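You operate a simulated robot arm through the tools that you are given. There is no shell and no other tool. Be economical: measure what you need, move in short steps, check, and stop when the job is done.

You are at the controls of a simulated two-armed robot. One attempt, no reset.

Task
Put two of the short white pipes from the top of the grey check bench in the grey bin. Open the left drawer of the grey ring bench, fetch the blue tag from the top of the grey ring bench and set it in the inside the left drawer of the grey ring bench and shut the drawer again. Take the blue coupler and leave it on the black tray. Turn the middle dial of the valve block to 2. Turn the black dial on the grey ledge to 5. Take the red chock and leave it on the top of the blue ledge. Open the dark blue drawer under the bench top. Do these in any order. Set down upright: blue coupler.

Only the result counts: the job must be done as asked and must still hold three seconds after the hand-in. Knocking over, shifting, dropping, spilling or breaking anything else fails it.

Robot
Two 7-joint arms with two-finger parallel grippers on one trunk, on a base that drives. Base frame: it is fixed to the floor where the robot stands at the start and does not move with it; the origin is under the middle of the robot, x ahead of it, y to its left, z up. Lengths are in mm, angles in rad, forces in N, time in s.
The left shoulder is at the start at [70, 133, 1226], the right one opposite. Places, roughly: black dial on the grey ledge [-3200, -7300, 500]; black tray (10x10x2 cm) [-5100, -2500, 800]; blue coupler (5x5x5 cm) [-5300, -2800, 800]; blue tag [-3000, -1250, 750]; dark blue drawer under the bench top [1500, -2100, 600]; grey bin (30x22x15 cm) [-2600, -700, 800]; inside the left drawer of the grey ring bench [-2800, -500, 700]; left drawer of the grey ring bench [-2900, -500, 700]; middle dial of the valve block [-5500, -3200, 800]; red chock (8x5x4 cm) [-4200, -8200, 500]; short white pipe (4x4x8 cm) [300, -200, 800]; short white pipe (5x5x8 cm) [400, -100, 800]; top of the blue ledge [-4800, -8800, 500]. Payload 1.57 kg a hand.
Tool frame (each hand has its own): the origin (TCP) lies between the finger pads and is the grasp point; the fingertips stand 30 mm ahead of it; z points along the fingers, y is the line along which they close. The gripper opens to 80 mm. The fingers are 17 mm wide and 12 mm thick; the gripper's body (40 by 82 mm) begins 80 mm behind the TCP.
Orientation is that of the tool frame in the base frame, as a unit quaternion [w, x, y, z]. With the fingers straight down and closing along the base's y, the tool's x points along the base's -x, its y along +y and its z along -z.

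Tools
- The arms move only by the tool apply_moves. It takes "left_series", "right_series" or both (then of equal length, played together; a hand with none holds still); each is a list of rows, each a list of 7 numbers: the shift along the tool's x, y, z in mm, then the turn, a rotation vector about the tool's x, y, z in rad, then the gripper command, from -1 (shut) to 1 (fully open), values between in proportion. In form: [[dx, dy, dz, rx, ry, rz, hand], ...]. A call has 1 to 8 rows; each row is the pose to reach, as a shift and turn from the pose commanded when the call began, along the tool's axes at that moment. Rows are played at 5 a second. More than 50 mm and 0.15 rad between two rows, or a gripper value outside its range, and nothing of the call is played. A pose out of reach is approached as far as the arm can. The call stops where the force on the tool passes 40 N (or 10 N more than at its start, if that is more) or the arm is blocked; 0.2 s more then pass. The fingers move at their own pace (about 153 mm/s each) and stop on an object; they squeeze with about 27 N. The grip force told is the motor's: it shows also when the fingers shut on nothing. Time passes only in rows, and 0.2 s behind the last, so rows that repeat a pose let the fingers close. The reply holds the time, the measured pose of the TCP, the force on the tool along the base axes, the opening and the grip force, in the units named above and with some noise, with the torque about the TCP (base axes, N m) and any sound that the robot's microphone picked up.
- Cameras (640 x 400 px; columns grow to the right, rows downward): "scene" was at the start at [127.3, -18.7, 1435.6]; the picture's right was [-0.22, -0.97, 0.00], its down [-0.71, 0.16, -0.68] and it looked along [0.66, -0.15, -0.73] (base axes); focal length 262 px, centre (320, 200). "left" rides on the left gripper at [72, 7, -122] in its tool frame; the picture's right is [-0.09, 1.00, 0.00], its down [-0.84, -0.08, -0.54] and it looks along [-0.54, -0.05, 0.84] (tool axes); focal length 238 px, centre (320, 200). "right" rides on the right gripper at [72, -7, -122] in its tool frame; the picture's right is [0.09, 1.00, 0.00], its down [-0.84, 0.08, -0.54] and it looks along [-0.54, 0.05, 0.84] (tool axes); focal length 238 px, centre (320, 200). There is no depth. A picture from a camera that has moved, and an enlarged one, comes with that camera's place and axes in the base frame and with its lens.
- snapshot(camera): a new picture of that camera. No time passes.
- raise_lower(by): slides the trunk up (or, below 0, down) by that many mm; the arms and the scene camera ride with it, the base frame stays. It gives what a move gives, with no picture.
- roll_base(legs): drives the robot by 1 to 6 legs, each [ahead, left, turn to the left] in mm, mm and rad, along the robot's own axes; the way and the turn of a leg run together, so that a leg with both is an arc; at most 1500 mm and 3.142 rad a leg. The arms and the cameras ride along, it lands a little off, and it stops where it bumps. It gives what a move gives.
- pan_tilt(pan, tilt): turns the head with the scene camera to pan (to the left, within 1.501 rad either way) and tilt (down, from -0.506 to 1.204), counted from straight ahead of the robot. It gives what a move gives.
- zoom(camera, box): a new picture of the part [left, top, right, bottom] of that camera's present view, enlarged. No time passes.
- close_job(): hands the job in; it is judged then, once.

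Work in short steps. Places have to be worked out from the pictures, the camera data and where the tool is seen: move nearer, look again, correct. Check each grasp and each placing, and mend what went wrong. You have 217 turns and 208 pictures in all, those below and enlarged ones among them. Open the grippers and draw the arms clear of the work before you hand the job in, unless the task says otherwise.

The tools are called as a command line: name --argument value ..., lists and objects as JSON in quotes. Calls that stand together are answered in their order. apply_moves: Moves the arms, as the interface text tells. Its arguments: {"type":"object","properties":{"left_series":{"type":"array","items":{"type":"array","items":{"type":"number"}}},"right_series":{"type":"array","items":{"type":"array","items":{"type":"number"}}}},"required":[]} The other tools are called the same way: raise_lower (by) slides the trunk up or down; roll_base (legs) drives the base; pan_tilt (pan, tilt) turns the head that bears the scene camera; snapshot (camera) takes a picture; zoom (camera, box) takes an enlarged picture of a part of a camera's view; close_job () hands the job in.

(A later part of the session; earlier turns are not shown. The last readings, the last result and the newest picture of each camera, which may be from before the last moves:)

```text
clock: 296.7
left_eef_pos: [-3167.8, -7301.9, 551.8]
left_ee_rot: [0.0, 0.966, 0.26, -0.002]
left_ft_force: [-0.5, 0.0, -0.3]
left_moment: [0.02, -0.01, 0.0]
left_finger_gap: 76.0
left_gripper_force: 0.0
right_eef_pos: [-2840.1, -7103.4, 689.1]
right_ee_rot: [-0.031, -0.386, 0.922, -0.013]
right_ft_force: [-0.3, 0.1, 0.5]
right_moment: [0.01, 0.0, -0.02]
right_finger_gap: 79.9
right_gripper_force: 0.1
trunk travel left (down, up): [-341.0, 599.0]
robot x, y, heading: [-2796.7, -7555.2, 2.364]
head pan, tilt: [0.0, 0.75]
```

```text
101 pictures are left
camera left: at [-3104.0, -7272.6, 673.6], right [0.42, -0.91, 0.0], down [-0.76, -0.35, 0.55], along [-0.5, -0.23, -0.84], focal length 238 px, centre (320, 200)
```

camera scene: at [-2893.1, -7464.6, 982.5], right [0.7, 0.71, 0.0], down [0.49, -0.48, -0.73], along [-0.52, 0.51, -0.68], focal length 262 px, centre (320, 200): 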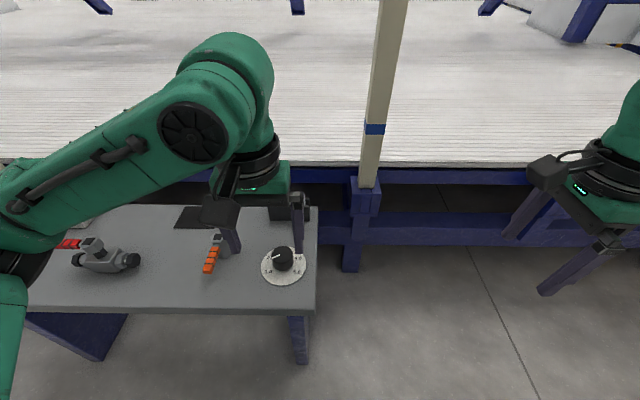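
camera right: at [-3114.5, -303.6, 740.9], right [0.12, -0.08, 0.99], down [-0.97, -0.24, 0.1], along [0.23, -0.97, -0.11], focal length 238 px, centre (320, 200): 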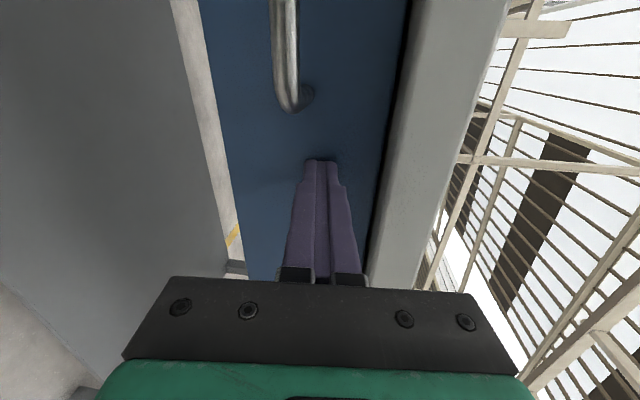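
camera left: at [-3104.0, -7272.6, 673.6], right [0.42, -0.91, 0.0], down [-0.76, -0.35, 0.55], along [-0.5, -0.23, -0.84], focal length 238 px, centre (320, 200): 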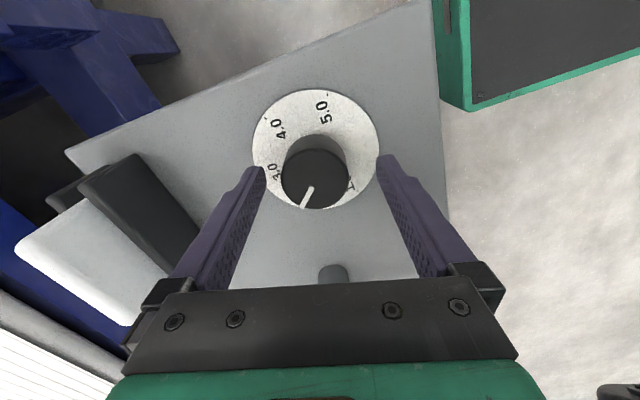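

Pointer now between 2 and 3. Grip and do the second 1.4 rad stroke.

apply_moves --left_series '[[0, 0, 0, 0, 0, 0, -1], [0, 0, 0, 0, 0, 0, -1], [0, 0, 0, 0, 0, 0.15, -1], [0, 0, 0, 0, 0, 0.3, -1], [0, 0, 0, 0, 0, 0.45, -1], [0, 0, 0, 0, 0, 0.6, -1], [0, 0, 0, 0, 0, 0.75, -1], [0, 0, 0, 0, 0, 0.9, -1]]'

apply_moves --left_series '[[0, 0, 0, 0, 0, 0.15, -1], [0, 0, 0, 0, 0, 0.3, -1], [0, 0, 0, 0, 0, 0.45, -1], [0, 0, 0, 0, 0, 0.5, -1], [0, 0, 0, 0, 0, 0.5, 0.9], [0, 0, 0, 0, 0, 0.5, 0.9]]'

snapshot --camera "left"

```text
clock: 298.0
left_eef_pos: [-3172.0, -7299.4, 552.2]
left_ee_rot: [-0.003, 1.0, 0.022, -0.003]
left_ft_force: [-4.5, 9.8, -5.9]
left_moment: [-0.49, -0.03, 0.05]
left_finger_gap: 43.6
left_gripper_force: 44.7
right_eef_pos: [-2840.1, -7102.8, 688.8]
right_ee_rot: [-0.031, -0.385, 0.922, -0.015]
right_ft_force: [0.4, 0.6, -1.4]
right_moment: [-0.01, 0.01, -0.02]
right_finger_gap: 80.2
right_gripper_force: 0.0
trunk travel left (down, up): [-341.0, 599.0]
robot x, y, heading: [-2796.5, -7556.8, 2.36]
head pan, tilt: [0.0, 0.75]
stopped in row 6 (left hand): the force on the tool passed its limit (the readings are from after the stop); the commanded pose is now the measured one
```

```text
clock: 299.4
left_eef_pos: [-3171.3, -7300.5, 552.8]
left_ee_rot: [-0.002, 0.974, -0.227, -0.004]
left_ft_force: [0.3, 0.3, -0.1]
left_moment: [-0.01, 0.02, -0.01]
left_finger_gap: 76.1
left_gripper_force: 0.0
right_eef_pos: [-2838.2, -7104.1, 687.7]
right_ee_rot: [-0.03, -0.386, 0.922, -0.014]
right_ft_force: [-0.2, -0.5, 0.3]
right_moment: [-0.03, 0.0, -0.03]
right_finger_gap: 80.1
right_gripper_force: 0.0
trunk travel left (down, up): [-341.0, 599.0]
robot x, y, heading: [-2798.0, -7555.7, 2.365]
head pan, tilt: [0.0, 0.75]
```

```text
100 pictures are left
camera left: at [-3109.4, -7340.9, 674.3], right [-0.52, -0.85, 0.0], down [-0.71, 0.44, 0.55], along [-0.47, 0.29, -0.83], focal length 238 px, centre (320, 200)
```

left: 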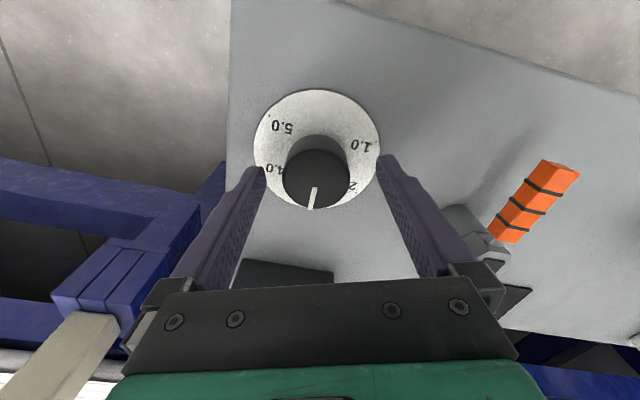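

Pointer is at ≈3.3 after a partial stroke. Rotate back, grip and continue.

apply_moves --left_series '[[0, -1, 0, 0, 0, -0.15, 0.9], [0, -1, 0, 0, 0, -0.3, 0.9], [0, -1, 0, 0, 0, -0.45, 0.9], [0, -1, 0, 0, 0, -0.6, 0.9], [0, -1, 0, 0, 0, -0.75, 0.9], [0, -1, 0, 0, 0, -0.9, 0.9], [0, -1, 0, 0, 0, -1.0, 0.9], [0, -1, 0, 0, 0, -1.0, 0.9]]'

apply_moves --left_series '[[0, 0, 0, 0, 0, 0, -1], [0, 0, 0, 0, 0, 0, -1], [0, 0, 0, 0, 0, 0.13, -1], [0, 0, 0, 0, 0, 0.26, -1], [0, 0, 0, 0, 0, 0.39, -1], [0, 0, 0, 0, 0, 0.52, -1], [0, 0, 0, 0, 0, 0.65, -1], [0, 0, 0, 0, 0, 0.78, -1]]'

snapshot --camera "left"

```text
clock: 301.2
left_eef_pos: [-3170.0, -7300.5, 554.0]
left_ee_rot: [-0.005, 0.963, 0.269, -0.004]
left_ft_force: [-0.3, 0.3, -0.1]
left_moment: [0.02, 0.01, -0.02]
left_finger_gap: 76.1
left_gripper_force: 0.1
right_eef_pos: [-2839.8, -7103.9, 690.3]
right_ee_rot: [-0.03, -0.386, 0.922, -0.014]
right_ft_force: [-0.9, -0.3, 0.0]
right_moment: [0.01, 0.0, -0.01]
right_finger_gap: 79.9
right_gripper_force: 0.1
trunk travel left (down, up): [-341.0, 599.0]
robot x, y, heading: [-2797.9, -7559.8, 2.367]
head pan, tilt: [0.0, 0.75]
```

```text
clock: 303.0
left_eef_pos: [-3170.2, -7298.9, 552.5]
left_ee_rot: [-0.004, 0.993, -0.121, -0.005]
left_ft_force: [-6.1, 7.8, 1.7]
left_moment: [0.53, -0.38, 0.03]
left_finger_gap: 42.5
left_gripper_force: 45.8
right_eef_pos: [-2841.5, -7103.4, 689.1]
right_ee_rot: [-0.03, -0.386, 0.922, -0.014]
right_ft_force: [-0.1, 0.2, 0.0]
right_moment: [-0.01, 0.03, -0.01]
right_finger_gap: 79.9
right_gripper_force: 0.0
trunk travel left (down, up): [-341.0, 599.0]
robot x, y, heading: [-2796.3, -7559.8, 2.366]
head pan, tilt: [0.0, 0.75]
```

```text
99 pictures are left
camera left: at [-3102.7, -7324.5, 674.2], right [-0.33, -0.94, 0.0], down [-0.79, 0.27, 0.55], along [-0.52, 0.18, -0.83], focal length 238 px, centre (320, 200)
```

left: 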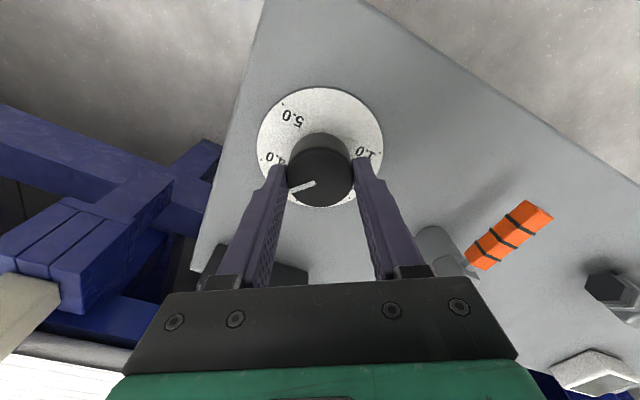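

Pointer has passed 4-ish. Continue +0.8 rad without regripping, then inspect.

apply_moves --left_series '[[0, 0, 0, 0, 0, 0.13, -1], [0, 0, 0, 0, 0, 0.26, -1], [0, 0, 0, 0, 0, 0.39, -1], [0, 0, 0, 0, 0, 0.52, -1], [0, 0, 0, 0, 0, 0.65, -1], [0, 0, 0, 0, 0, 0.78, -1], [0, 0, 0, 0, 0, 0.78, 0.9], [0, 0, 0, 0, 0, 0.78, 0.9]]'

apply_moves --left_series '[[0, 0, -40, 0, 0, 0, 0.9], [10, 0, -80, 0, 0, 0, 0.9], [30, 0, -110, 0, 0, 0, 0.9], [30, 0, -110, 0, 0, 0, 0.9]]'

zoom --camera "left" --box '[240, 80, 400, 180]'

zoom --camera "scene" --box '[240, 230, 320, 300]'

```text
clock: 304.8
left_eef_pos: [-3169.5, -7300.7, 552.5]
left_ee_rot: [0.0, 0.873, -0.487, -0.005]
left_ft_force: [-0.4, 0.5, 0.1]
left_moment: [-0.01, -0.02, 0.01]
left_finger_gap: 75.8
left_gripper_force: 0.2
right_eef_pos: [-2839.5, -7104.5, 689.5]
right_ee_rot: [-0.03, -0.385, 0.922, -0.014]
right_ft_force: [0.2, -0.8, -0.2]
right_moment: [-0.01, -0.02, 0.03]
right_finger_gap: 79.9
right_gripper_force: 0.1
trunk travel left (down, up): [-341.0, 599.0]
robot x, y, heading: [-2798.7, -7556.5, 2.366]
head pan, tilt: [0.0, 0.75]
```

```text
clock: 305.8
left_eef_pos: [-3152.3, -7326.8, 663.2]
left_ee_rot: [0.0, 0.874, -0.487, -0.005]
left_ft_force: [0.3, -0.4, -0.5]
left_moment: [0.04, -0.01, -0.01]
left_finger_gap: 76.1
left_gripper_force: 0.0
right_eef_pos: [-2838.7, -7103.4, 687.2]
right_ee_rot: [-0.03, -0.385, 0.922, -0.014]
right_ft_force: [0.0, 0.4, 0.5]
right_moment: [-0.01, -0.02, 0.0]
right_finger_gap: 80.3
right_gripper_force: 0.1
trunk travel left (down, up): [-341.0, 599.0]
robot x, y, heading: [-2796.1, -7558.0, 2.365]
head pan, tilt: [0.0, 0.75]
```

```text
4.00 times, centred on (320, 130) of left
camera zoom: at [-3121.1, -7393.4, 784.2], right [-0.9, -0.44, 0.01], down [-0.37, 0.75, 0.55], along [-0.25, 0.49, -0.84], focal length 953 px, centre (320, 480)
```

zoom: 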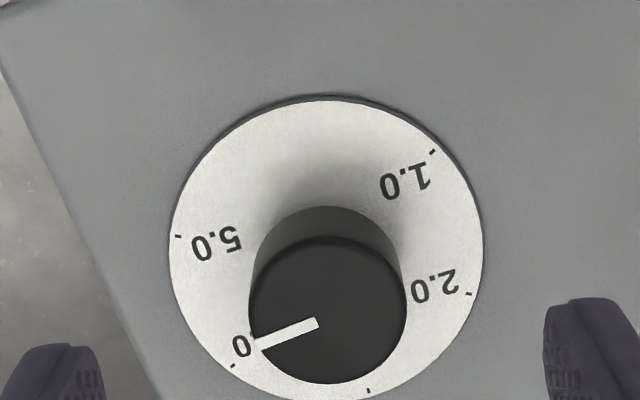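

```text
5.71 times, centred on (280, 265) of scene
camera zoom: at [-2893.5, -7464.1, 982.4], right [0.7, 0.71, 0.0], down [0.49, -0.48, -0.73], along [-0.52, 0.51, -0.68], focal length 1495 px, centre (549, -171)
```

zoom: 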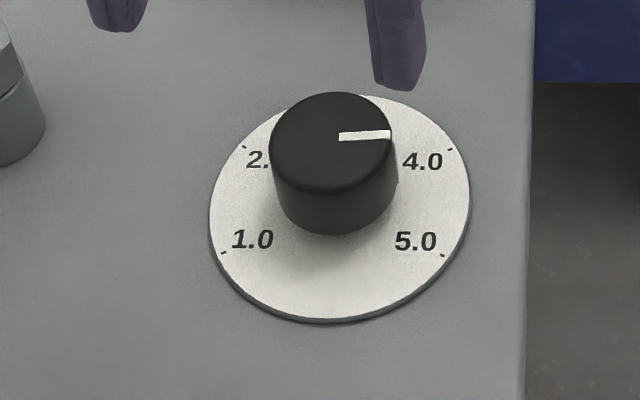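

The pointer sits at ≈4.47; about 0.54 rad remains. Go back down with yaw -0.5, grip, and turn +0.54.

apply_moves --left_series '[[-15, 0, 20, 0, 0, -0.12, 0.9], [-30, 0, 50, 0, 0, -0.24, 0.9], [-30, 0, 85, 0, 0, -0.36, 0.9], [-30, 0, 110, 0, 0, -0.5, 0.9], [-30, 0, 110, 0, 0, -0.5, 0.9], [-30, 0, 110, 0, 0, -0.5, -1], [-30, 0, 110, 0, 0, -0.5, -1], [-30, 0, 110, 0, 0, -0.5, -1]]'

apply_moves --left_series '[[0, 0, 0, 0, 0, 0.13, -1], [0, 0, 0, 0, 0, 0.26, -1], [0, 0, 0, 0, 0, 0.39, -1], [0, 0, 0, 0, 0, 0.5, -1], [0, 0, 0, 0, 0, 0.54, -1], [0, 0, 0, 0, 0, 0.54, 0.9], [0, 0, 0, 0, 0, 0.54, 0.9]]'

apply_moves --left_series '[[0, 0, -40, 0, 0, 0, 0.9], [10, 0, -80, 0, 0, 0, 0.9], [30, 0, -110, 0, 0, 0, 0.9], [30, 0, -110, 0, 0, 0, 0.9]]'

zoom --camera "scene" --box '[240, 230, 320, 300]'

zoom --camera "left" --box '[240, 80, 400, 180]'

```text
clock: 307.6
left_eef_pos: [-3169.6, -7300.4, 553.2]
left_ee_rot: [-0.001, 0.966, -0.257, -0.005]
left_ft_force: [2.6, 6.0, -4.5]
left_moment: [0.72, 0.38, -0.02]
left_finger_gap: 43.0
left_gripper_force: 44.6
right_eef_pos: [-2840.5, -7103.9, 688.3]
right_ee_rot: [-0.03, -0.386, 0.922, -0.014]
right_ft_force: [0.3, 0.3, -1.0]
right_moment: [-0.02, 0.01, 0.01]
right_finger_gap: 80.3
right_gripper_force: 0.1
trunk travel left (down, up): [-341.0, 599.0]
robot x, y, heading: [-2799.6, -7559.2, 2.368]
head pan, tilt: [0.0, 0.75]
```

```text
clock: 309.2
left_eef_pos: [-3170.9, -7299.9, 553.2]
left_ee_rot: [0.001, 0.863, -0.504, -0.006]
left_ft_force: [0.3, 0.0, 0.5]
left_moment: [-0.02, -0.01, -0.03]
left_finger_gap: 75.9
left_gripper_force: 0.1
right_eef_pos: [-2839.3, -7104.6, 689.8]
right_ee_rot: [-0.03, -0.386, 0.922, -0.013]
right_ft_force: [-0.8, 0.0, -0.1]
right_moment: [0.03, -0.03, -0.02]
right_finger_gap: 79.9
right_gripper_force: 0.0
trunk travel left (down, up): [-341.0, 599.0]
robot x, y, heading: [-2799.3, -7560.6, 2.366]
head pan, tilt: [0.0, 0.75]
```

```text
clock: 310.2
left_eef_pos: [-3154.0, -7325.7, 662.9]
left_ee_rot: [0.001, 0.863, -0.505, -0.005]
left_ft_force: [-0.2, 0.8, -0.1]
left_moment: [0.03, 0.01, -0.02]
left_finger_gap: 75.7
left_gripper_force: 0.0
right_eef_pos: [-2840.2, -7103.3, 688.7]
right_ee_rot: [-0.03, -0.386, 0.922, -0.014]
right_ft_force: [-0.3, -0.3, 0.5]
right_moment: [-0.04, -0.02, 0.0]
right_finger_gap: 80.1
right_gripper_force: 0.0
trunk travel left (down, up): [-341.0, 599.0]
robot x, y, heading: [-2800.5, -7555.3, 2.363]
head pan, tilt: [0.0, 0.75]
```

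```text
5.71 times, centred on (280, 265) of scene
camera zoom: at [-2893.4, -7464.1, 982.4], right [0.7, 0.71, 0.0], down [0.49, -0.48, -0.73], along [-0.52, 0.51, -0.68], focal length 1495 px, centre (549, -171)
```

zoom: 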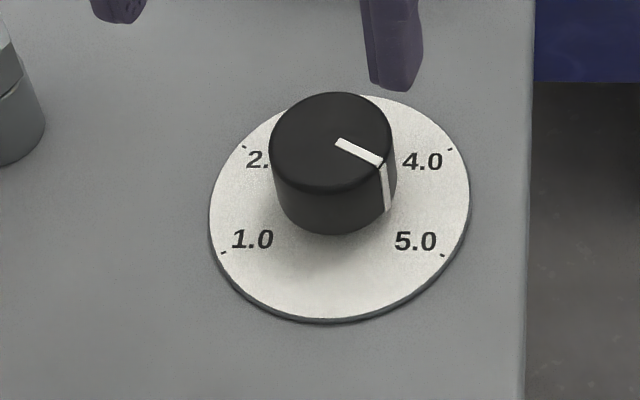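

```text
4.00 times, centred on (320, 130) of left
camera zoom: at [-3124.8, -7394.3, 784.9], right [-0.91, -0.41, 0.01], down [-0.34, 0.76, 0.55], along [-0.23, 0.5, -0.84], focal length 953 px, centre (320, 480)
```

zoom: 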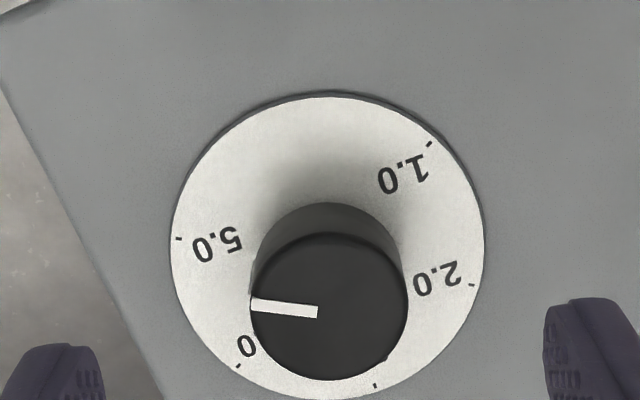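

Both views show the pointer on 5.0. Restore the left hand's yaw, back off, and strafe left to the second ledge with the red chock.

apply_moves --left_series '[[20, 0, -40, 0, 0, -0.13, 1], [50, 0, -80, 0, 0, -0.27, 1], [50, 0, -120, 0, 0, -0.27, 1], [50, 0, -160, 0, 0, -0.27, 1]]'

roll_base --legs '[[-280, 0, 0], [0, 1380, 0]]'

snapshot --camera "scene"

```text
clock: 311.2
left_eef_pos: [-3128.3, -7371.9, 825.2]
left_ee_rot: [-0.001, 0.924, -0.383, -0.005]
left_ft_force: [-0.4, -0.1, 0.5]
left_moment: [-0.01, 0.0, -0.01]
left_finger_gap: 80.0
left_gripper_force: 0.0
right_eef_pos: [-2838.1, -7104.0, 689.4]
right_ee_rot: [-0.03, -0.386, 0.922, -0.013]
right_ft_force: [0.5, -0.6, -0.3]
right_moment: [-0.02, 0.03, 0.03]
right_finger_gap: 80.2
right_gripper_force: 0.1
trunk travel left (down, up): [-341.0, 599.0]
robot x, y, heading: [-2801.2, -7555.2, 2.366]
head pan, tilt: [0.0, 0.75]
```

```text
clock: 319.6
left_eef_pos: [-3888.0, -8541.1, 822.2]
left_ee_rot: [-0.002, 0.923, -0.384, -0.005]
left_ft_force: [-1.0, 0.7, 0.5]
left_moment: [0.02, -0.04, 0.01]
left_finger_gap: 80.0
left_gripper_force: 0.1
right_eef_pos: [-3598.5, -8274.9, 689.0]
right_ee_rot: [-0.03, -0.385, 0.922, -0.013]
right_ft_force: [0.6, 0.0, -0.8]
right_moment: [0.01, -0.01, 0.01]
right_finger_gap: 79.9
right_gripper_force: 0.0
trunk travel left (down, up): [-341.0, 599.0]
robot x, y, heading: [-3557.4, -8722.6, 2.366]
head pan, tilt: [0.0, 0.75]
```

```text
94 pictures are left
camera scene: at [-3653.1, -8635.5, 982.4], right [0.7, 0.71, 0.0], down [0.49, -0.48, -0.73], along [-0.52, 0.51, -0.68], focal length 262 px, centre (320, 200)
```

scene: 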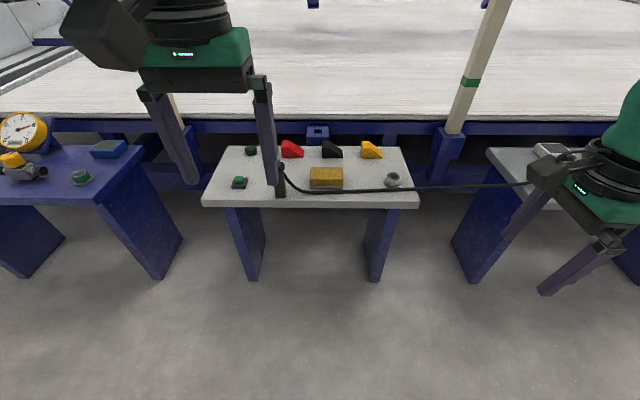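

zoom --camera "scene" --box '[200, 130, 420, 215]'

zoom --camera "scene" --box '[0, 100, 200, 225]'

```text
2.91 times, centred on (310, 172) of scene
camera zoom: at [-3653.1, -8635.5, 982.4], right [0.7, 0.71, 0.0], down [0.49, -0.48, -0.73], along [-0.52, 0.51, -0.68], focal length 761 px, centre (349, 280)
```

zoom: 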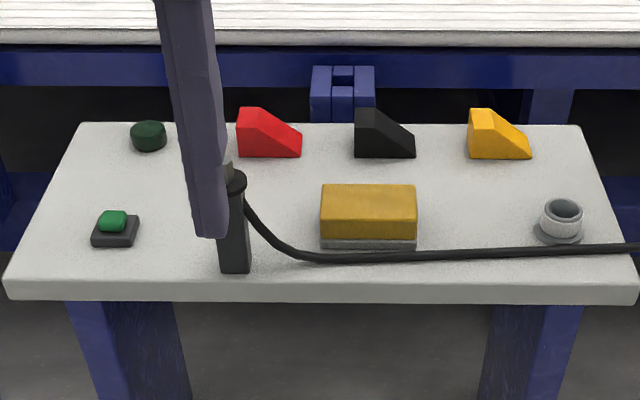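

```text
3.20 times, centred on (100, 162) of scene
camera zoom: at [-3653.1, -8635.5, 982.4], right [0.7, 0.71, 0.0], down [0.49, -0.48, -0.73], along [-0.52, 0.51, -0.68], focal length 837 px, centre (1024, 320)
```

zoom: 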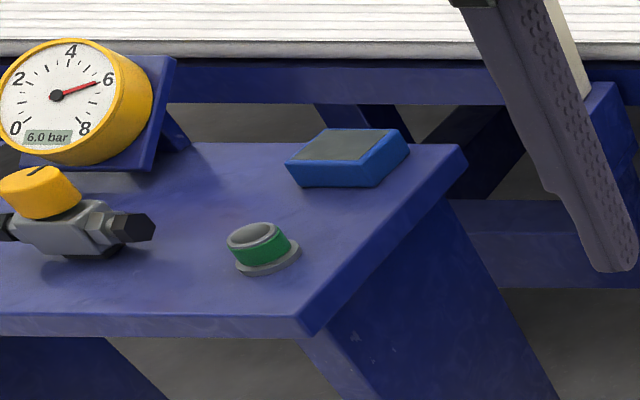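

The red wedge chock lies at the back of the middle ledge (≈ ahead 854, left 89), about 80 wide and 50 deep, so the right hand (already closing fore-aft) suits it. I strafe left 290 and move in 350.

roll_base --legs '[[0, 290, 0], [350, 0, 0]]'

snapshot --camera "right"

snapshot --camera "scene"

```text
clock: 323.5
left_eef_pos: [-4341.4, -8501.3, 822.7]
left_ee_rot: [-0.002, 0.922, -0.386, -0.005]
left_ft_force: [0.2, -0.4, 0.3]
left_moment: [-0.01, -0.03, -0.01]
left_finger_gap: 79.9
left_gripper_force: 0.1
right_eef_pos: [-4050.0, -8236.2, 688.8]
right_ee_rot: [-0.031, -0.382, 0.923, -0.014]
right_ft_force: [0.1, -0.1, -0.2]
right_moment: [-0.02, -0.03, -0.01]
right_finger_gap: 80.1
right_gripper_force: 0.0
trunk travel left (down, up): [-341.0, 599.0]
robot x, y, heading: [-4013.7, -8691.1, 2.358]
head pan, tilt: [0.0, 0.75]
```

```text
91 pictures are left
camera right: at [-4090.4, -8285.2, 815.3], right [-0.77, 0.64, 0.0], down [0.56, 0.67, 0.49], along [0.31, 0.38, -0.87], focal length 238 px, centre (320, 200)
```

right: 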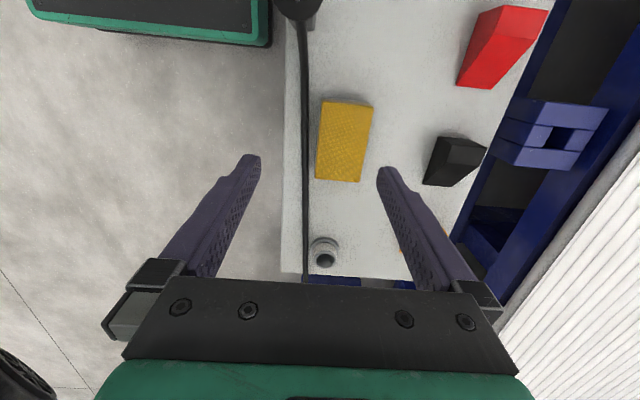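

```text
90 pictures are left
camera scene: at [-4105.9, -8596.4, 982.3], right [0.71, 0.71, 0.0], down [0.48, -0.48, -0.73], along [-0.52, 0.52, -0.68], focal length 262 px, centre (320, 200)
```

scene: 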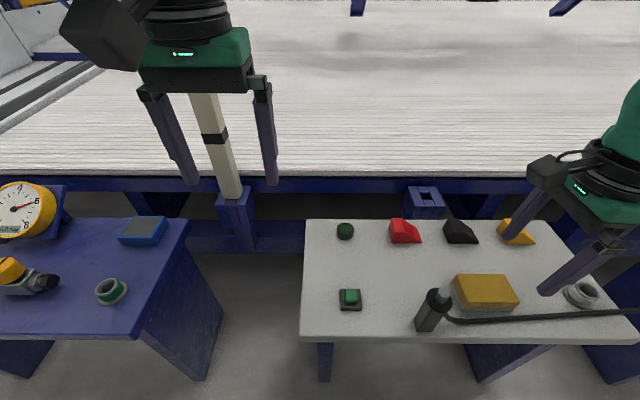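

Chock located at ≈[-4245,-8184] (ahead 522, left -196). Move the right hand above it and straighten its small tilt.

apply_moves --right_series '[[20, 35, 0, 0, -0.02, 0, 1], [40, 70, 0, 0, -0.04, 0, 1], [60, 105, 0, 0, -0.06, 0, 1], [80, 140, 0, 0, -0.068, 0, 1], [101, 173, 0, 0, -0.068, 0, 1], [101, 173, 0, 0, -0.068, 0, 1]]'

snapshot --camera "right"

```text
clock: 324.9
left_eef_pos: [-4340.8, -8499.8, 822.6]
left_ee_rot: [-0.002, 0.922, -0.386, -0.005]
left_ft_force: [0.0, 0.5, -0.1]
left_moment: [-0.02, -0.01, -0.01]
left_finger_gap: 80.0
left_gripper_force: 0.1
right_eef_pos: [-4241.7, -8185.8, 696.7]
right_ee_rot: [0.001, -0.383, 0.924, 0.001]
right_ft_force: [0.0, 0.9, -0.3]
right_moment: [0.0, 0.01, 0.0]
right_finger_gap: 80.0
right_gripper_force: 0.1
trunk travel left (down, up): [-341.0, 599.0]
robot x, y, heading: [-4010.4, -8693.3, 2.36]
head pan, tilt: [0.0, 0.75]
```

```text
89 pictures are left
camera right: at [-4289.1, -8240.5, 817.7], right [-0.77, 0.64, 0.0], down [0.54, 0.65, 0.54], along [0.35, 0.42, -0.84], focal length 238 px, centre (320, 200)
```

right: 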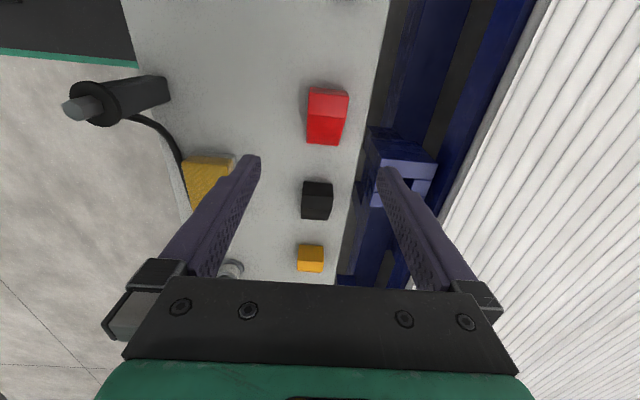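

The chock is centred at tool (+2,+7). I narrow the opening to 66 mm, shift, and descend.

apply_moves --right_series '[[6, 7, 30, 0, 0, 0, 0.65], [6, 7, 70, 0, 0, 0, 0.65], [6, 7, 105, 0, 0, 0, 0.65], [6, 7, 105, 0, 0, 0, 0.65]]'

snapshot --camera "right"

```text
clock: 325.9
left_eef_pos: [-4341.4, -8501.4, 823.2]
left_ee_rot: [-0.001, 0.922, -0.386, -0.005]
left_ft_force: [-0.6, -0.4, -0.2]
left_moment: [0.02, 0.01, 0.02]
left_finger_gap: 80.2
left_gripper_force: 0.0
right_eef_pos: [-4251.2, -8184.8, 590.1]
right_ee_rot: [0.001, -0.383, 0.924, -0.001]
right_ft_force: [0.5, -0.7, 0.4]
right_moment: [0.0, -0.01, -0.01]
right_finger_gap: 66.0
right_gripper_force: 0.0
trunk travel left (down, up): [-341.0, 599.0]
robot x, y, heading: [-4010.5, -8690.1, 2.363]
head pan, tilt: [0.0, 0.75]
```

```text
88 pictures are left
camera right: at [-4298.2, -8239.7, 711.7], right [-0.77, 0.64, 0.0], down [0.54, 0.65, 0.54], along [0.35, 0.42, -0.84], focal length 238 px, centre (320, 200)
```

right: 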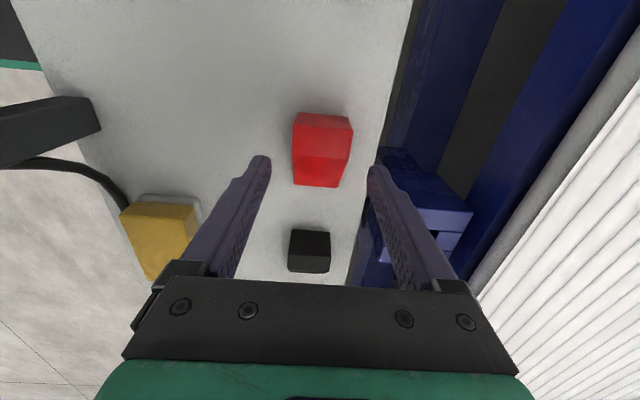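

Centred. Descend to TCP≈540, close.

apply_moves --right_series '[[6, 0, 25, 0, 0, 0, 0.65], [6, 0, 42, 0, 0, 0, 0.65], [6, 0, 51, 0, 0, 0, 0.65], [6, 0, 51, 0, 0, 0, 0.65], [6, 0, 51, 0, 0, 0, -1], [6, 0, 51, 0, 0, 0, -1], [6, 0, 51, 0, 0, 0, -1]]'

snapshot --camera "right"

```text
clock: 327.5
left_eef_pos: [-4341.0, -8501.8, 822.4]
left_ee_rot: [-0.001, 0.922, -0.387, -0.005]
left_ft_force: [-0.3, -0.2, -0.1]
left_moment: [-0.01, -0.02, 0.02]
left_finger_gap: 79.9
left_gripper_force: 0.1
right_eef_pos: [-4255.4, -8188.8, 539.0]
right_ee_rot: [0.001, -0.382, 0.924, 0.0]
right_ft_force: [-0.5, 0.4, 0.2]
right_moment: [0.0, 0.0, -0.03]
right_finger_gap: 44.6
right_gripper_force: 26.3
trunk travel left (down, up): [-341.0, 599.0]
robot x, y, heading: [-4010.3, -8689.6, 2.355]
head pan, tilt: [0.0, 0.75]
```

```text
87 pictures are left
camera right: at [-4302.7, -8243.8, 661.0], right [-0.77, 0.64, 0.0], down [0.54, 0.65, 0.54], along [0.35, 0.42, -0.84], focal length 238 px, centre (320, 200)
```

right: 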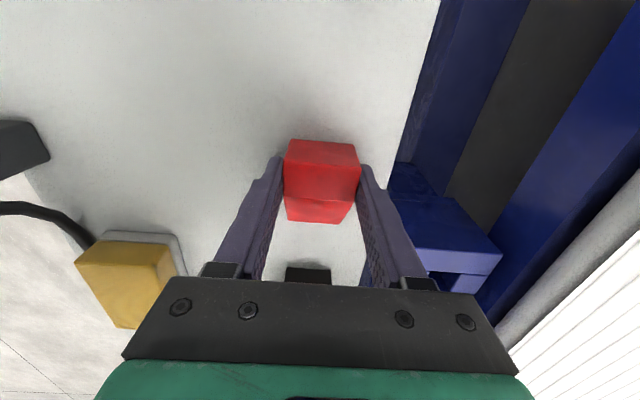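

Gripped (44.6 mm). Lift, back out and strafe left to view the blue ledge.

apply_moves --right_series '[[0, 0, -20, 0, 0, 0, -1], [0, 0, -60, 0, 0, 0, -1], [0, 0, -105, 0, 0, 0, -1], [0, 0, -150, 0, 0, 0, -1], [0, -40, -170, 0, 0, 0, -1], [0, -80, -180, 0, 0, 0, -1], [0, -120, -180, 0, 0, 0, -1], [0, -160, -180, 0, 0, 0, -1]]'

roll_base --legs '[[-200, 0, 0], [0, 650, 0]]'

snapshot --camera "scene"

snapshot --camera "right"

```text
clock: 329.3
left_eef_pos: [-4340.6, -8503.2, 822.9]
left_ee_rot: [-0.002, 0.922, -0.387, -0.006]
left_ft_force: [-0.1, 0.8, 0.0]
left_moment: [0.01, 0.03, 0.0]
left_finger_gap: 80.0
left_gripper_force: 0.0
right_eef_pos: [-4142.4, -8303.0, 720.5]
right_ee_rot: [0.001, -0.383, 0.924, -0.001]
right_ft_force: [0.4, 0.2, -1.0]
right_moment: [-0.03, 0.02, 0.02]
right_finger_gap: 44.4
right_gripper_force: 26.5
trunk travel left (down, up): [-341.0, 599.0]
robot x, y, heading: [-4013.4, -8691.6, 2.36]
head pan, tilt: [0.0, 0.75]
```

```text
clock: 334.1
left_eef_pos: [-4661.7, -9108.0, 822.3]
left_ee_rot: [-0.001, 0.923, -0.384, -0.005]
left_ft_force: [-0.6, 0.5, 0.5]
left_moment: [0.0, -0.02, 0.01]
left_finger_gap: 80.0
left_gripper_force: 0.0
right_eef_pos: [-4465.0, -8908.2, 720.7]
right_ee_rot: [0.002, -0.385, 0.923, 0.0]
right_ft_force: [0.9, 0.0, -1.2]
right_moment: [-0.02, 0.03, -0.02]
right_finger_gap: 43.9
right_gripper_force: 27.2
trunk travel left (down, up): [-341.0, 599.0]
robot x, y, heading: [-4327.6, -9294.4, 2.365]
head pan, tilt: [0.0, 0.75]
```

```text
86 pictures are left
camera scene: at [-4425.0, -9202.0, 982.4], right [0.7, 0.71, 0.0], down [0.49, -0.48, -0.73], along [-0.52, 0.51, -0.68], focal length 262 px, centre (320, 200)
```

scene: 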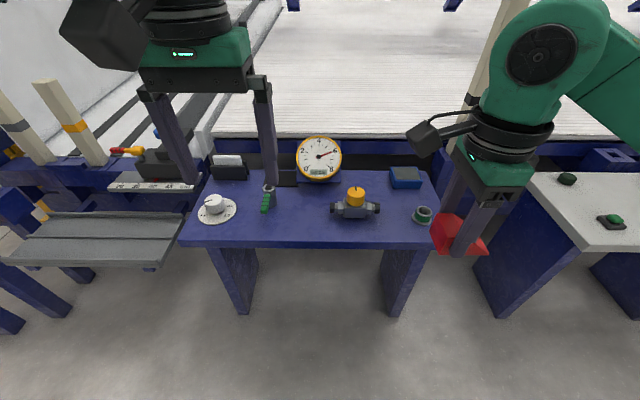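

```text
85 pictures are left
camera right: at [-4510.9, -8963.3, 841.7], right [-0.77, 0.63, 0.0], down [0.53, 0.65, 0.54], along [0.35, 0.42, -0.84], focal length 238 px, centre (320, 200)
```

right: 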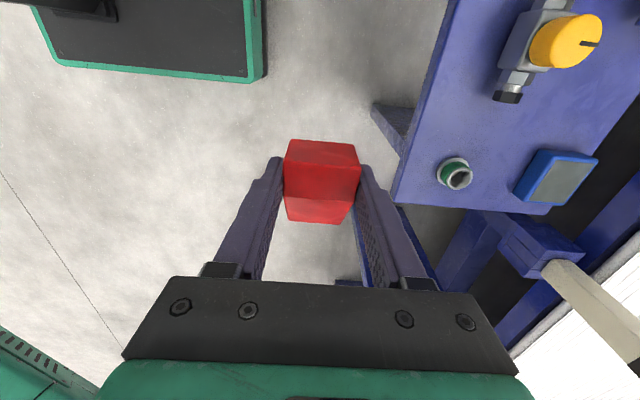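

There's a free spot between the green tool and the yellow-knob valve (≈ ahead 603, left 46). I strafe 220 left and move in 130, then extend the right hand.

roll_base --legs '[[0, 220, 0], [130, 0, 0]]'

snapshot --camera "scene"

```text
clock: 336.7
left_eef_pos: [-4907.7, -9172.7, 820.5]
left_ee_rot: [-0.001, 0.923, -0.386, -0.005]
left_ft_force: [-0.3, -0.1, -0.2]
left_moment: [-0.05, -0.01, 0.02]
left_finger_gap: 79.7
left_gripper_force: 0.1
right_eef_pos: [-4710.6, -8972.5, 719.1]
right_ee_rot: [0.001, -0.384, 0.923, -0.001]
right_ft_force: [0.2, -0.7, -1.6]
right_moment: [-0.02, 0.01, -0.04]
right_finger_gap: 44.1
right_gripper_force: 26.6
trunk travel left (down, up): [-341.0, 599.0]
robot x, y, heading: [-4576.6, -9360.5, 2.357]
head pan, tilt: [0.0, 0.75]
```

```text
84 pictures are left
camera scene: at [-4672.2, -9266.5, 982.3], right [0.7, 0.71, 0.0], down [0.49, -0.48, -0.73], along [-0.52, 0.51, -0.68], focal length 262 px, centre (320, 200)
```

scene: 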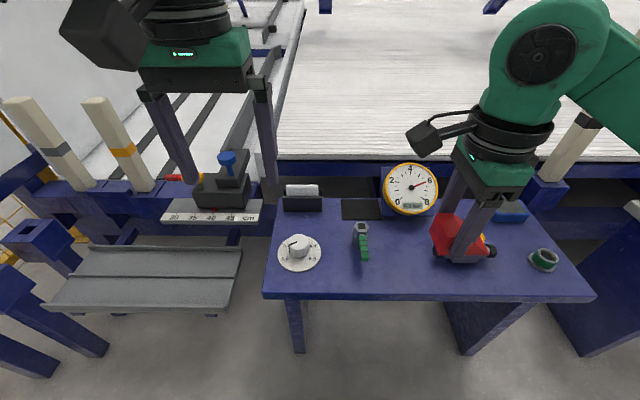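

Spot centre is ≈ ahead 472, left -180. Extend the right hand 103 mm ahead and descend partway.

apply_moves --right_series '[[2, 35, 0, 0, 0, 0, -1], [5, 70, 0, 0, 0, 0, -1], [7, 103, 0, 0, 0, 0, -1], [7, 103, 40, 0, 0, 0, -1], [7, 103, 80, 0, 0, 0, -1], [7, 103, 110, 0, 0, 0, -1], [7, 103, 110, 0, 0, 0, -1]]'

snapshot --camera "right"

snapshot --camera "scene"

```text
clock: 338.3
left_eef_pos: [-4907.6, -9173.8, 821.5]
left_ee_rot: [-0.002, 0.923, -0.386, -0.006]
left_ft_force: [-0.4, -0.1, 0.3]
left_moment: [0.02, -0.01, 0.04]
left_finger_gap: 79.9
left_gripper_force: 0.1
right_eef_pos: [-4788.3, -8906.5, 611.5]
right_ee_rot: [0.002, -0.384, 0.923, 0.0]
right_ft_force: [0.6, 0.3, -1.6]
right_moment: [0.0, 0.02, 0.01]
right_finger_gap: 44.1
right_gripper_force: 27.2
trunk travel left (down, up): [-341.0, 599.0]
robot x, y, heading: [-4574.6, -9360.6, 2.362]
head pan, tilt: [0.0, 0.75]
```

```text
83 pictures are left
camera right: at [-4834.7, -8960.3, 731.7], right [-0.77, 0.64, 0.0], down [0.53, 0.65, 0.54], along [0.35, 0.42, -0.84], focal length 238 px, centre (320, 200)
```

right: 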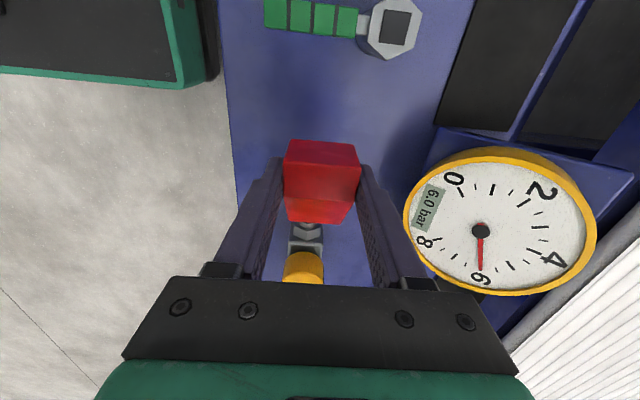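

```text
82 pictures are left
camera scene: at [-4671.6, -9267.2, 982.4], right [0.7, 0.71, 0.0], down [0.49, -0.48, -0.73], along [-0.52, 0.51, -0.68], focal length 262 px, centre (320, 200)
```

scene: 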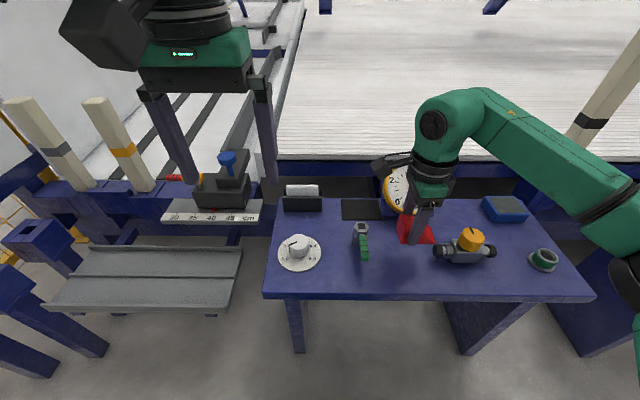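

Clearances are fine on both sides. Creep down to contact.

apply_moves --right_series '[[0, -3, 30, 0, 0, 0, -1], [0, -3, 50, 0, 0, 0, -1], [0, -3, 58, 0, 0, 0, -1], [0, -3, 63, 0, 0, 0, -1], [0, -3, 68, 0, 0, 0, -1], [0, -3, 73, 0, 0, 0, -1], [0, -3, 77, 0, 0, 0, -1]]'

snapshot --camera "right"

```text
clock: 339.9
left_eef_pos: [-4906.6, -9174.3, 823.5]
left_ee_rot: [-0.002, 0.923, -0.386, -0.007]
left_ft_force: [-0.3, 0.7, -0.2]
left_moment: [0.01, 0.01, -0.01]
left_finger_gap: 80.1
left_gripper_force: 0.1
right_eef_pos: [-4785.9, -8908.4, 535.9]
right_ee_rot: [0.0, -0.384, 0.923, 0.002]
right_ft_force: [3.4, 4.0, 26.8]
right_moment: [-0.26, -0.16, 0.01]
right_finger_gap: 44.5
right_gripper_force: 26.6
trunk travel left (down, up): [-341.0, 599.0]
robot x, y, heading: [-4577.8, -9361.9, 2.363]
head pan, tilt: [0.0, 0.75]
```

```text
81 pictures are left
camera right: at [-4831.7, -8963.8, 657.9], right [-0.77, 0.64, 0.01], down [0.54, 0.65, 0.54], along [0.34, 0.42, -0.84], focal length 238 px, centre (320, 200)
```

right: 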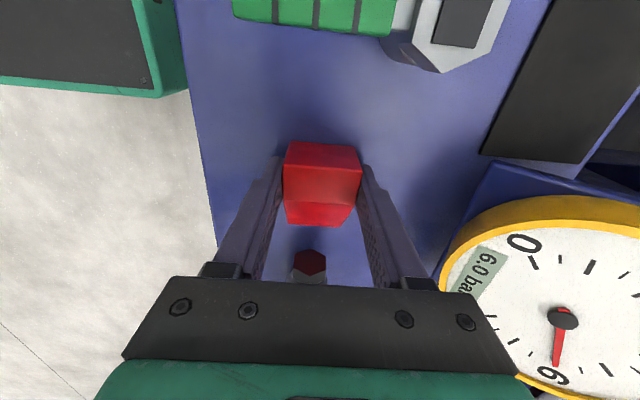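

Set down. Open slightly and lift straight up.

apply_moves --right_series '[[0, 0, -3, 0, 0, 0, 0.3], [0, 0, -3, 0, 0, 0, 0.4], [0, 0, -3, 0, 0, 0, 0.4], [0, 0, -45, 0, 0, 0, 0.4], [0, 0, -90, 0, 0, 0, 0.4], [0, 0, -135, 0, 0, 0, 0.4], [0, 0, -180, 0, 0, 0, 0.4], [0, -45, -190, 0, 0, 0, 1]]'

snapshot --camera "right"

```text
clock: 341.7
left_eef_pos: [-4907.9, -9172.6, 821.4]
left_ee_rot: [-0.001, 0.923, -0.385, -0.006]
left_ft_force: [-0.2, 0.3, 0.0]
left_moment: [0.0, 0.0, 0.01]
left_finger_gap: 79.8
left_gripper_force: 0.2
right_eef_pos: [-4753.6, -8939.8, 724.0]
right_ee_rot: [0.002, -0.384, 0.923, -0.001]
right_ft_force: [0.6, -0.6, -0.1]
right_moment: [-0.01, 0.05, 0.01]
right_finger_gap: 80.3
right_gripper_force: 0.1
trunk travel left (down, up): [-341.0, 599.0]
robot x, y, heading: [-4577.0, -9364.9, 2.362]
head pan, tilt: [0.0, 0.75]
```

```text
80 pictures are left
camera right: at [-4799.7, -8995.0, 845.6], right [-0.77, 0.64, 0.0], down [0.53, 0.65, 0.54], along [0.35, 0.42, -0.84], focal length 238 px, centre (320, 200)
```

right: 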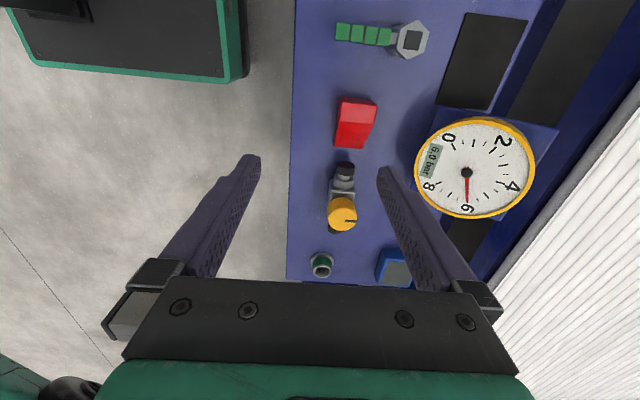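

The chock rests on the blue ledge. Last job: the dark blue drawer, best reached through the corridor behind the control cabinets, off the aisle. I raise the trunk and retrace my route first.

roll_base --legs '[[-300, 0, 0], [0, 0, -1.58], [1500, 0, 0], [1400, -200, 0], [1339, -207, 0], [690, 0, 0]]'

raise_lower --by 330

pan_tilt --pan 0.5 --tilt 0.4

snapshot --camera "scene"

```text
clock: 371.0
left_eef_pos: [-444.3, -5992.4, 822.5]
left_ee_rot: [0.005, -0.38, 0.925, 0.002]
left_ft_force: [-0.9, 0.2, -0.1]
left_moment: [-0.03, 0.0, 0.0]
left_finger_gap: 79.7
left_gripper_force: 0.1
right_eef_pos: [-212.2, -6145.8, 722.9]
right_ee_rot: [0.001, 0.38, 0.925, -0.001]
right_ft_force: [0.0, -0.2, -0.8]
right_moment: [0.01, -0.01, 0.01]
right_finger_gap: 80.0
right_gripper_force: 0.1
trunk travel left (down, up): [-341.0, 599.0]
robot x, y, heading: [-631.5, -6323.7, 0.795]
head pan, tilt: [0.0, 0.75]
```

```text
clock: 374.2
left_eef_pos: [-444.4, -5994.7, 1151.7]
left_ee_rot: [0.004, -0.38, 0.925, 0.002]
left_ft_force: [-0.4, 0.6, 0.7]
left_moment: [0.01, 0.02, 0.02]
left_finger_gap: 80.0
left_gripper_force: 0.1
right_eef_pos: [-211.8, -6145.8, 1052.1]
right_ee_rot: [0.0, 0.381, 0.925, -0.002]
right_ft_force: [1.1, 0.6, -0.4]
right_moment: [0.01, 0.0, 0.01]
right_finger_gap: 80.2
right_gripper_force: 0.0
trunk travel left (down, up): [-671.0, 269.0]
robot x, y, heading: [-629.0, -6326.5, 0.791]
head pan, tilt: [0.0, 0.75]
```

```text
clock: 375.2
left_eef_pos: [-445.3, -5993.5, 1153.4]
left_ee_rot: [0.005, -0.381, 0.925, 0.003]
left_ft_force: [-0.4, -1.6, -0.2]
left_moment: [0.01, -0.07, -0.03]
left_finger_gap: 80.0
left_gripper_force: 0.1
right_eef_pos: [-212.8, -6146.1, 1053.7]
right_ee_rot: [0.001, 0.38, 0.925, 0.0]
right_ft_force: [0.6, -0.3, 0.3]
right_moment: [0.0, 0.0, 0.01]
right_finger_gap: 80.0
right_gripper_force: 0.0
trunk travel left (down, up): [-671.0, 269.0]
robot x, y, heading: [-632.4, -6325.4, 0.792]
head pan, tilt: [0.499, 0.4]
```

```text
79 pictures are left
camera scene: at [-571.4, -6200.2, 1343.5], right [0.96, -0.28, 0.0], down [-0.11, -0.37, -0.92], along [0.26, 0.88, -0.39], focal length 262 px, centre (320, 200)
```

scene: 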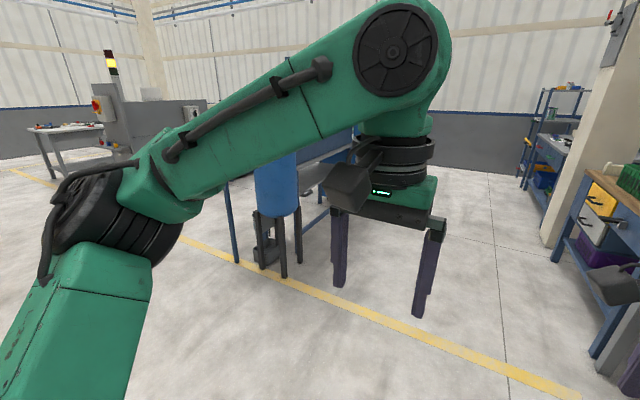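

Continue: ahead 690, then strafe up the aisle to the corridor behind the cabinets.

roll_base --legs '[[690, 0, 0], [0, 1300, 0], [0, 1070, 0]]'

pan_tilt --pan 0 --tilt 0.35

snapshot --camera "scene"

```text
clock: 390.1
left_eef_pos: [-1624.9, -3839.4, 1152.7]
left_ee_rot: [0.005, -0.375, 0.927, 0.002]
left_ft_force: [0.5, -0.8, 0.7]
left_moment: [-0.01, -0.01, 0.03]
left_finger_gap: 80.0
left_gripper_force: 0.0
right_eef_pos: [-1394.1, -3995.7, 1052.7]
right_ee_rot: [0.001, 0.387, 0.922, -0.001]
right_ft_force: [0.8, 0.3, 0.2]
right_moment: [0.04, 0.01, -0.01]
right_finger_gap: 80.0
right_gripper_force: 0.1
trunk travel left (down, up): [-671.0, 269.0]
robot x, y, heading: [-1812.3, -4169.9, 0.784]
head pan, tilt: [0.499, 0.4]
```

```text
clock: 391.0
left_eef_pos: [-1624.4, -3839.9, 1152.7]
left_ee_rot: [0.004, -0.374, 0.927, 0.003]
left_ft_force: [-1.6, -0.1, -0.5]
left_moment: [0.02, -0.04, -0.02]
left_finger_gap: 80.4
left_gripper_force: 0.2
right_eef_pos: [-1395.2, -3996.3, 1053.8]
right_ee_rot: [0.001, 0.387, 0.922, -0.002]
right_ft_force: [-0.2, -0.5, -0.6]
right_moment: [-0.01, 0.03, -0.01]
right_finger_gap: 79.7
right_gripper_force: 0.0
trunk travel left (down, up): [-671.0, 269.0]
robot x, y, heading: [-1815.3, -4168.4, 0.782]
head pan, tilt: [0.0, 0.351]
```

```text
78 pictures are left
camera scene: at [-1715.3, -4068.0, 1348.1], right [0.7, -0.71, 0.0], down [-0.24, -0.24, -0.94], along [0.67, 0.66, -0.34], focal length 262 px, centre (320, 200)
```

scene: 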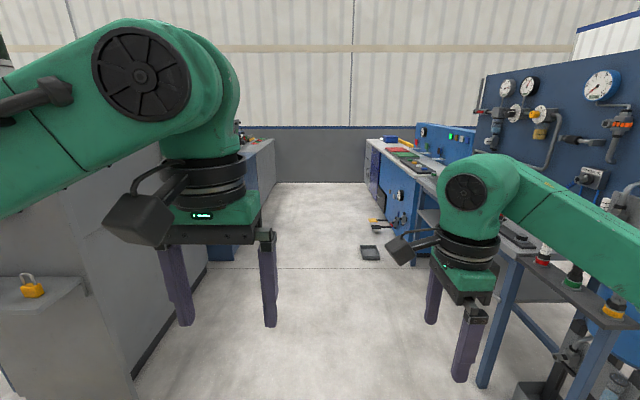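

The corridor is visible. Zoom on the far right benches.

zoom --camera "scene" --box '[340, 110, 500, 270]'

```text
2.50 times, centred on (420, 190) of scene
camera zoom: at [-1715.3, -4068.0, 1348.1], right [0.7, -0.71, 0.0], down [-0.24, -0.24, -0.94], along [0.67, 0.66, -0.34], focal length 654 px, centre (70, 225)
```

zoom: 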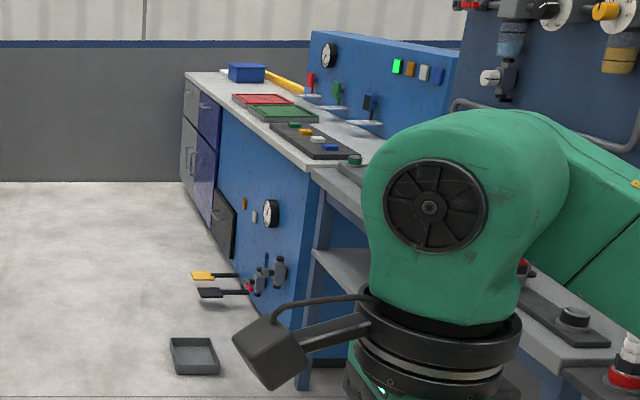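

The dark blue drawer is on the far bench (handle ≈[1434,-2050]). I drive along the corridor, keeping left of the tray and pedals on the floor, then turn to face it.

roll_base --legs '[[1400, 170, 0], [1400, 0, 0], [1200, 0, 0], [0, 0, -1.567]]'

pan_tilt --pan -0.2 --tilt 0.6

snapshot --camera "scene"

```text
clock: 414.0
left_eef_pos: [1214.3, -1435.3, 1152.7]
left_ee_rot: [0.006, 0.386, 0.923, -0.001]
left_ft_force: [1.4, 0.9, 0.3]
left_moment: [0.02, 0.03, -0.03]
left_finger_gap: 79.8
left_gripper_force: 0.0
right_eef_pos: [1060.5, -1668.2, 1054.0]
right_ee_rot: [0.0, 0.923, 0.384, -0.001]
right_ft_force: [0.0, 0.0, -0.1]
right_moment: [0.0, 0.01, 0.01]
right_finger_gap: 80.0
right_gripper_force: 0.1
trunk travel left (down, up): [-671.0, 269.0]
robot x, y, heading: [880.8, -1244.1, -0.784]
head pan, tilt: [0.0, 0.351]
```

```text
clock: 414.8
left_eef_pos: [1214.3, -1435.4, 1153.0]
left_ee_rot: [0.005, 0.386, 0.923, -0.001]
left_ft_force: [-0.2, 0.0, -0.4]
left_moment: [0.0, 0.01, 0.0]
left_finger_gap: 80.1
left_gripper_force: 0.1
right_eef_pos: [1060.5, -1668.9, 1053.8]
right_ee_rot: [0.0, 0.924, 0.384, -0.001]
right_ft_force: [0.2, 0.4, 0.4]
right_moment: [-0.02, -0.01, 0.01]
right_finger_gap: 79.9
right_gripper_force: 0.1
trunk travel left (down, up): [-671.0, 269.0]
robot x, y, heading: [880.9, -1249.6, -0.782]
head pan, tilt: [-0.201, 0.6]
```

```text
76 pictures are left
camera scene: at [967.7, -1357.2, 1325.4], right [-0.83, -0.56, 0.0], down [-0.31, 0.47, -0.83], along [0.46, -0.69, -0.56], focal length 262 px, centre (320, 200)
```

scene: 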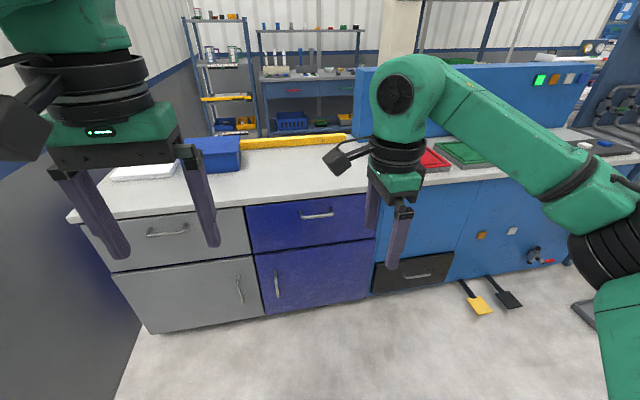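

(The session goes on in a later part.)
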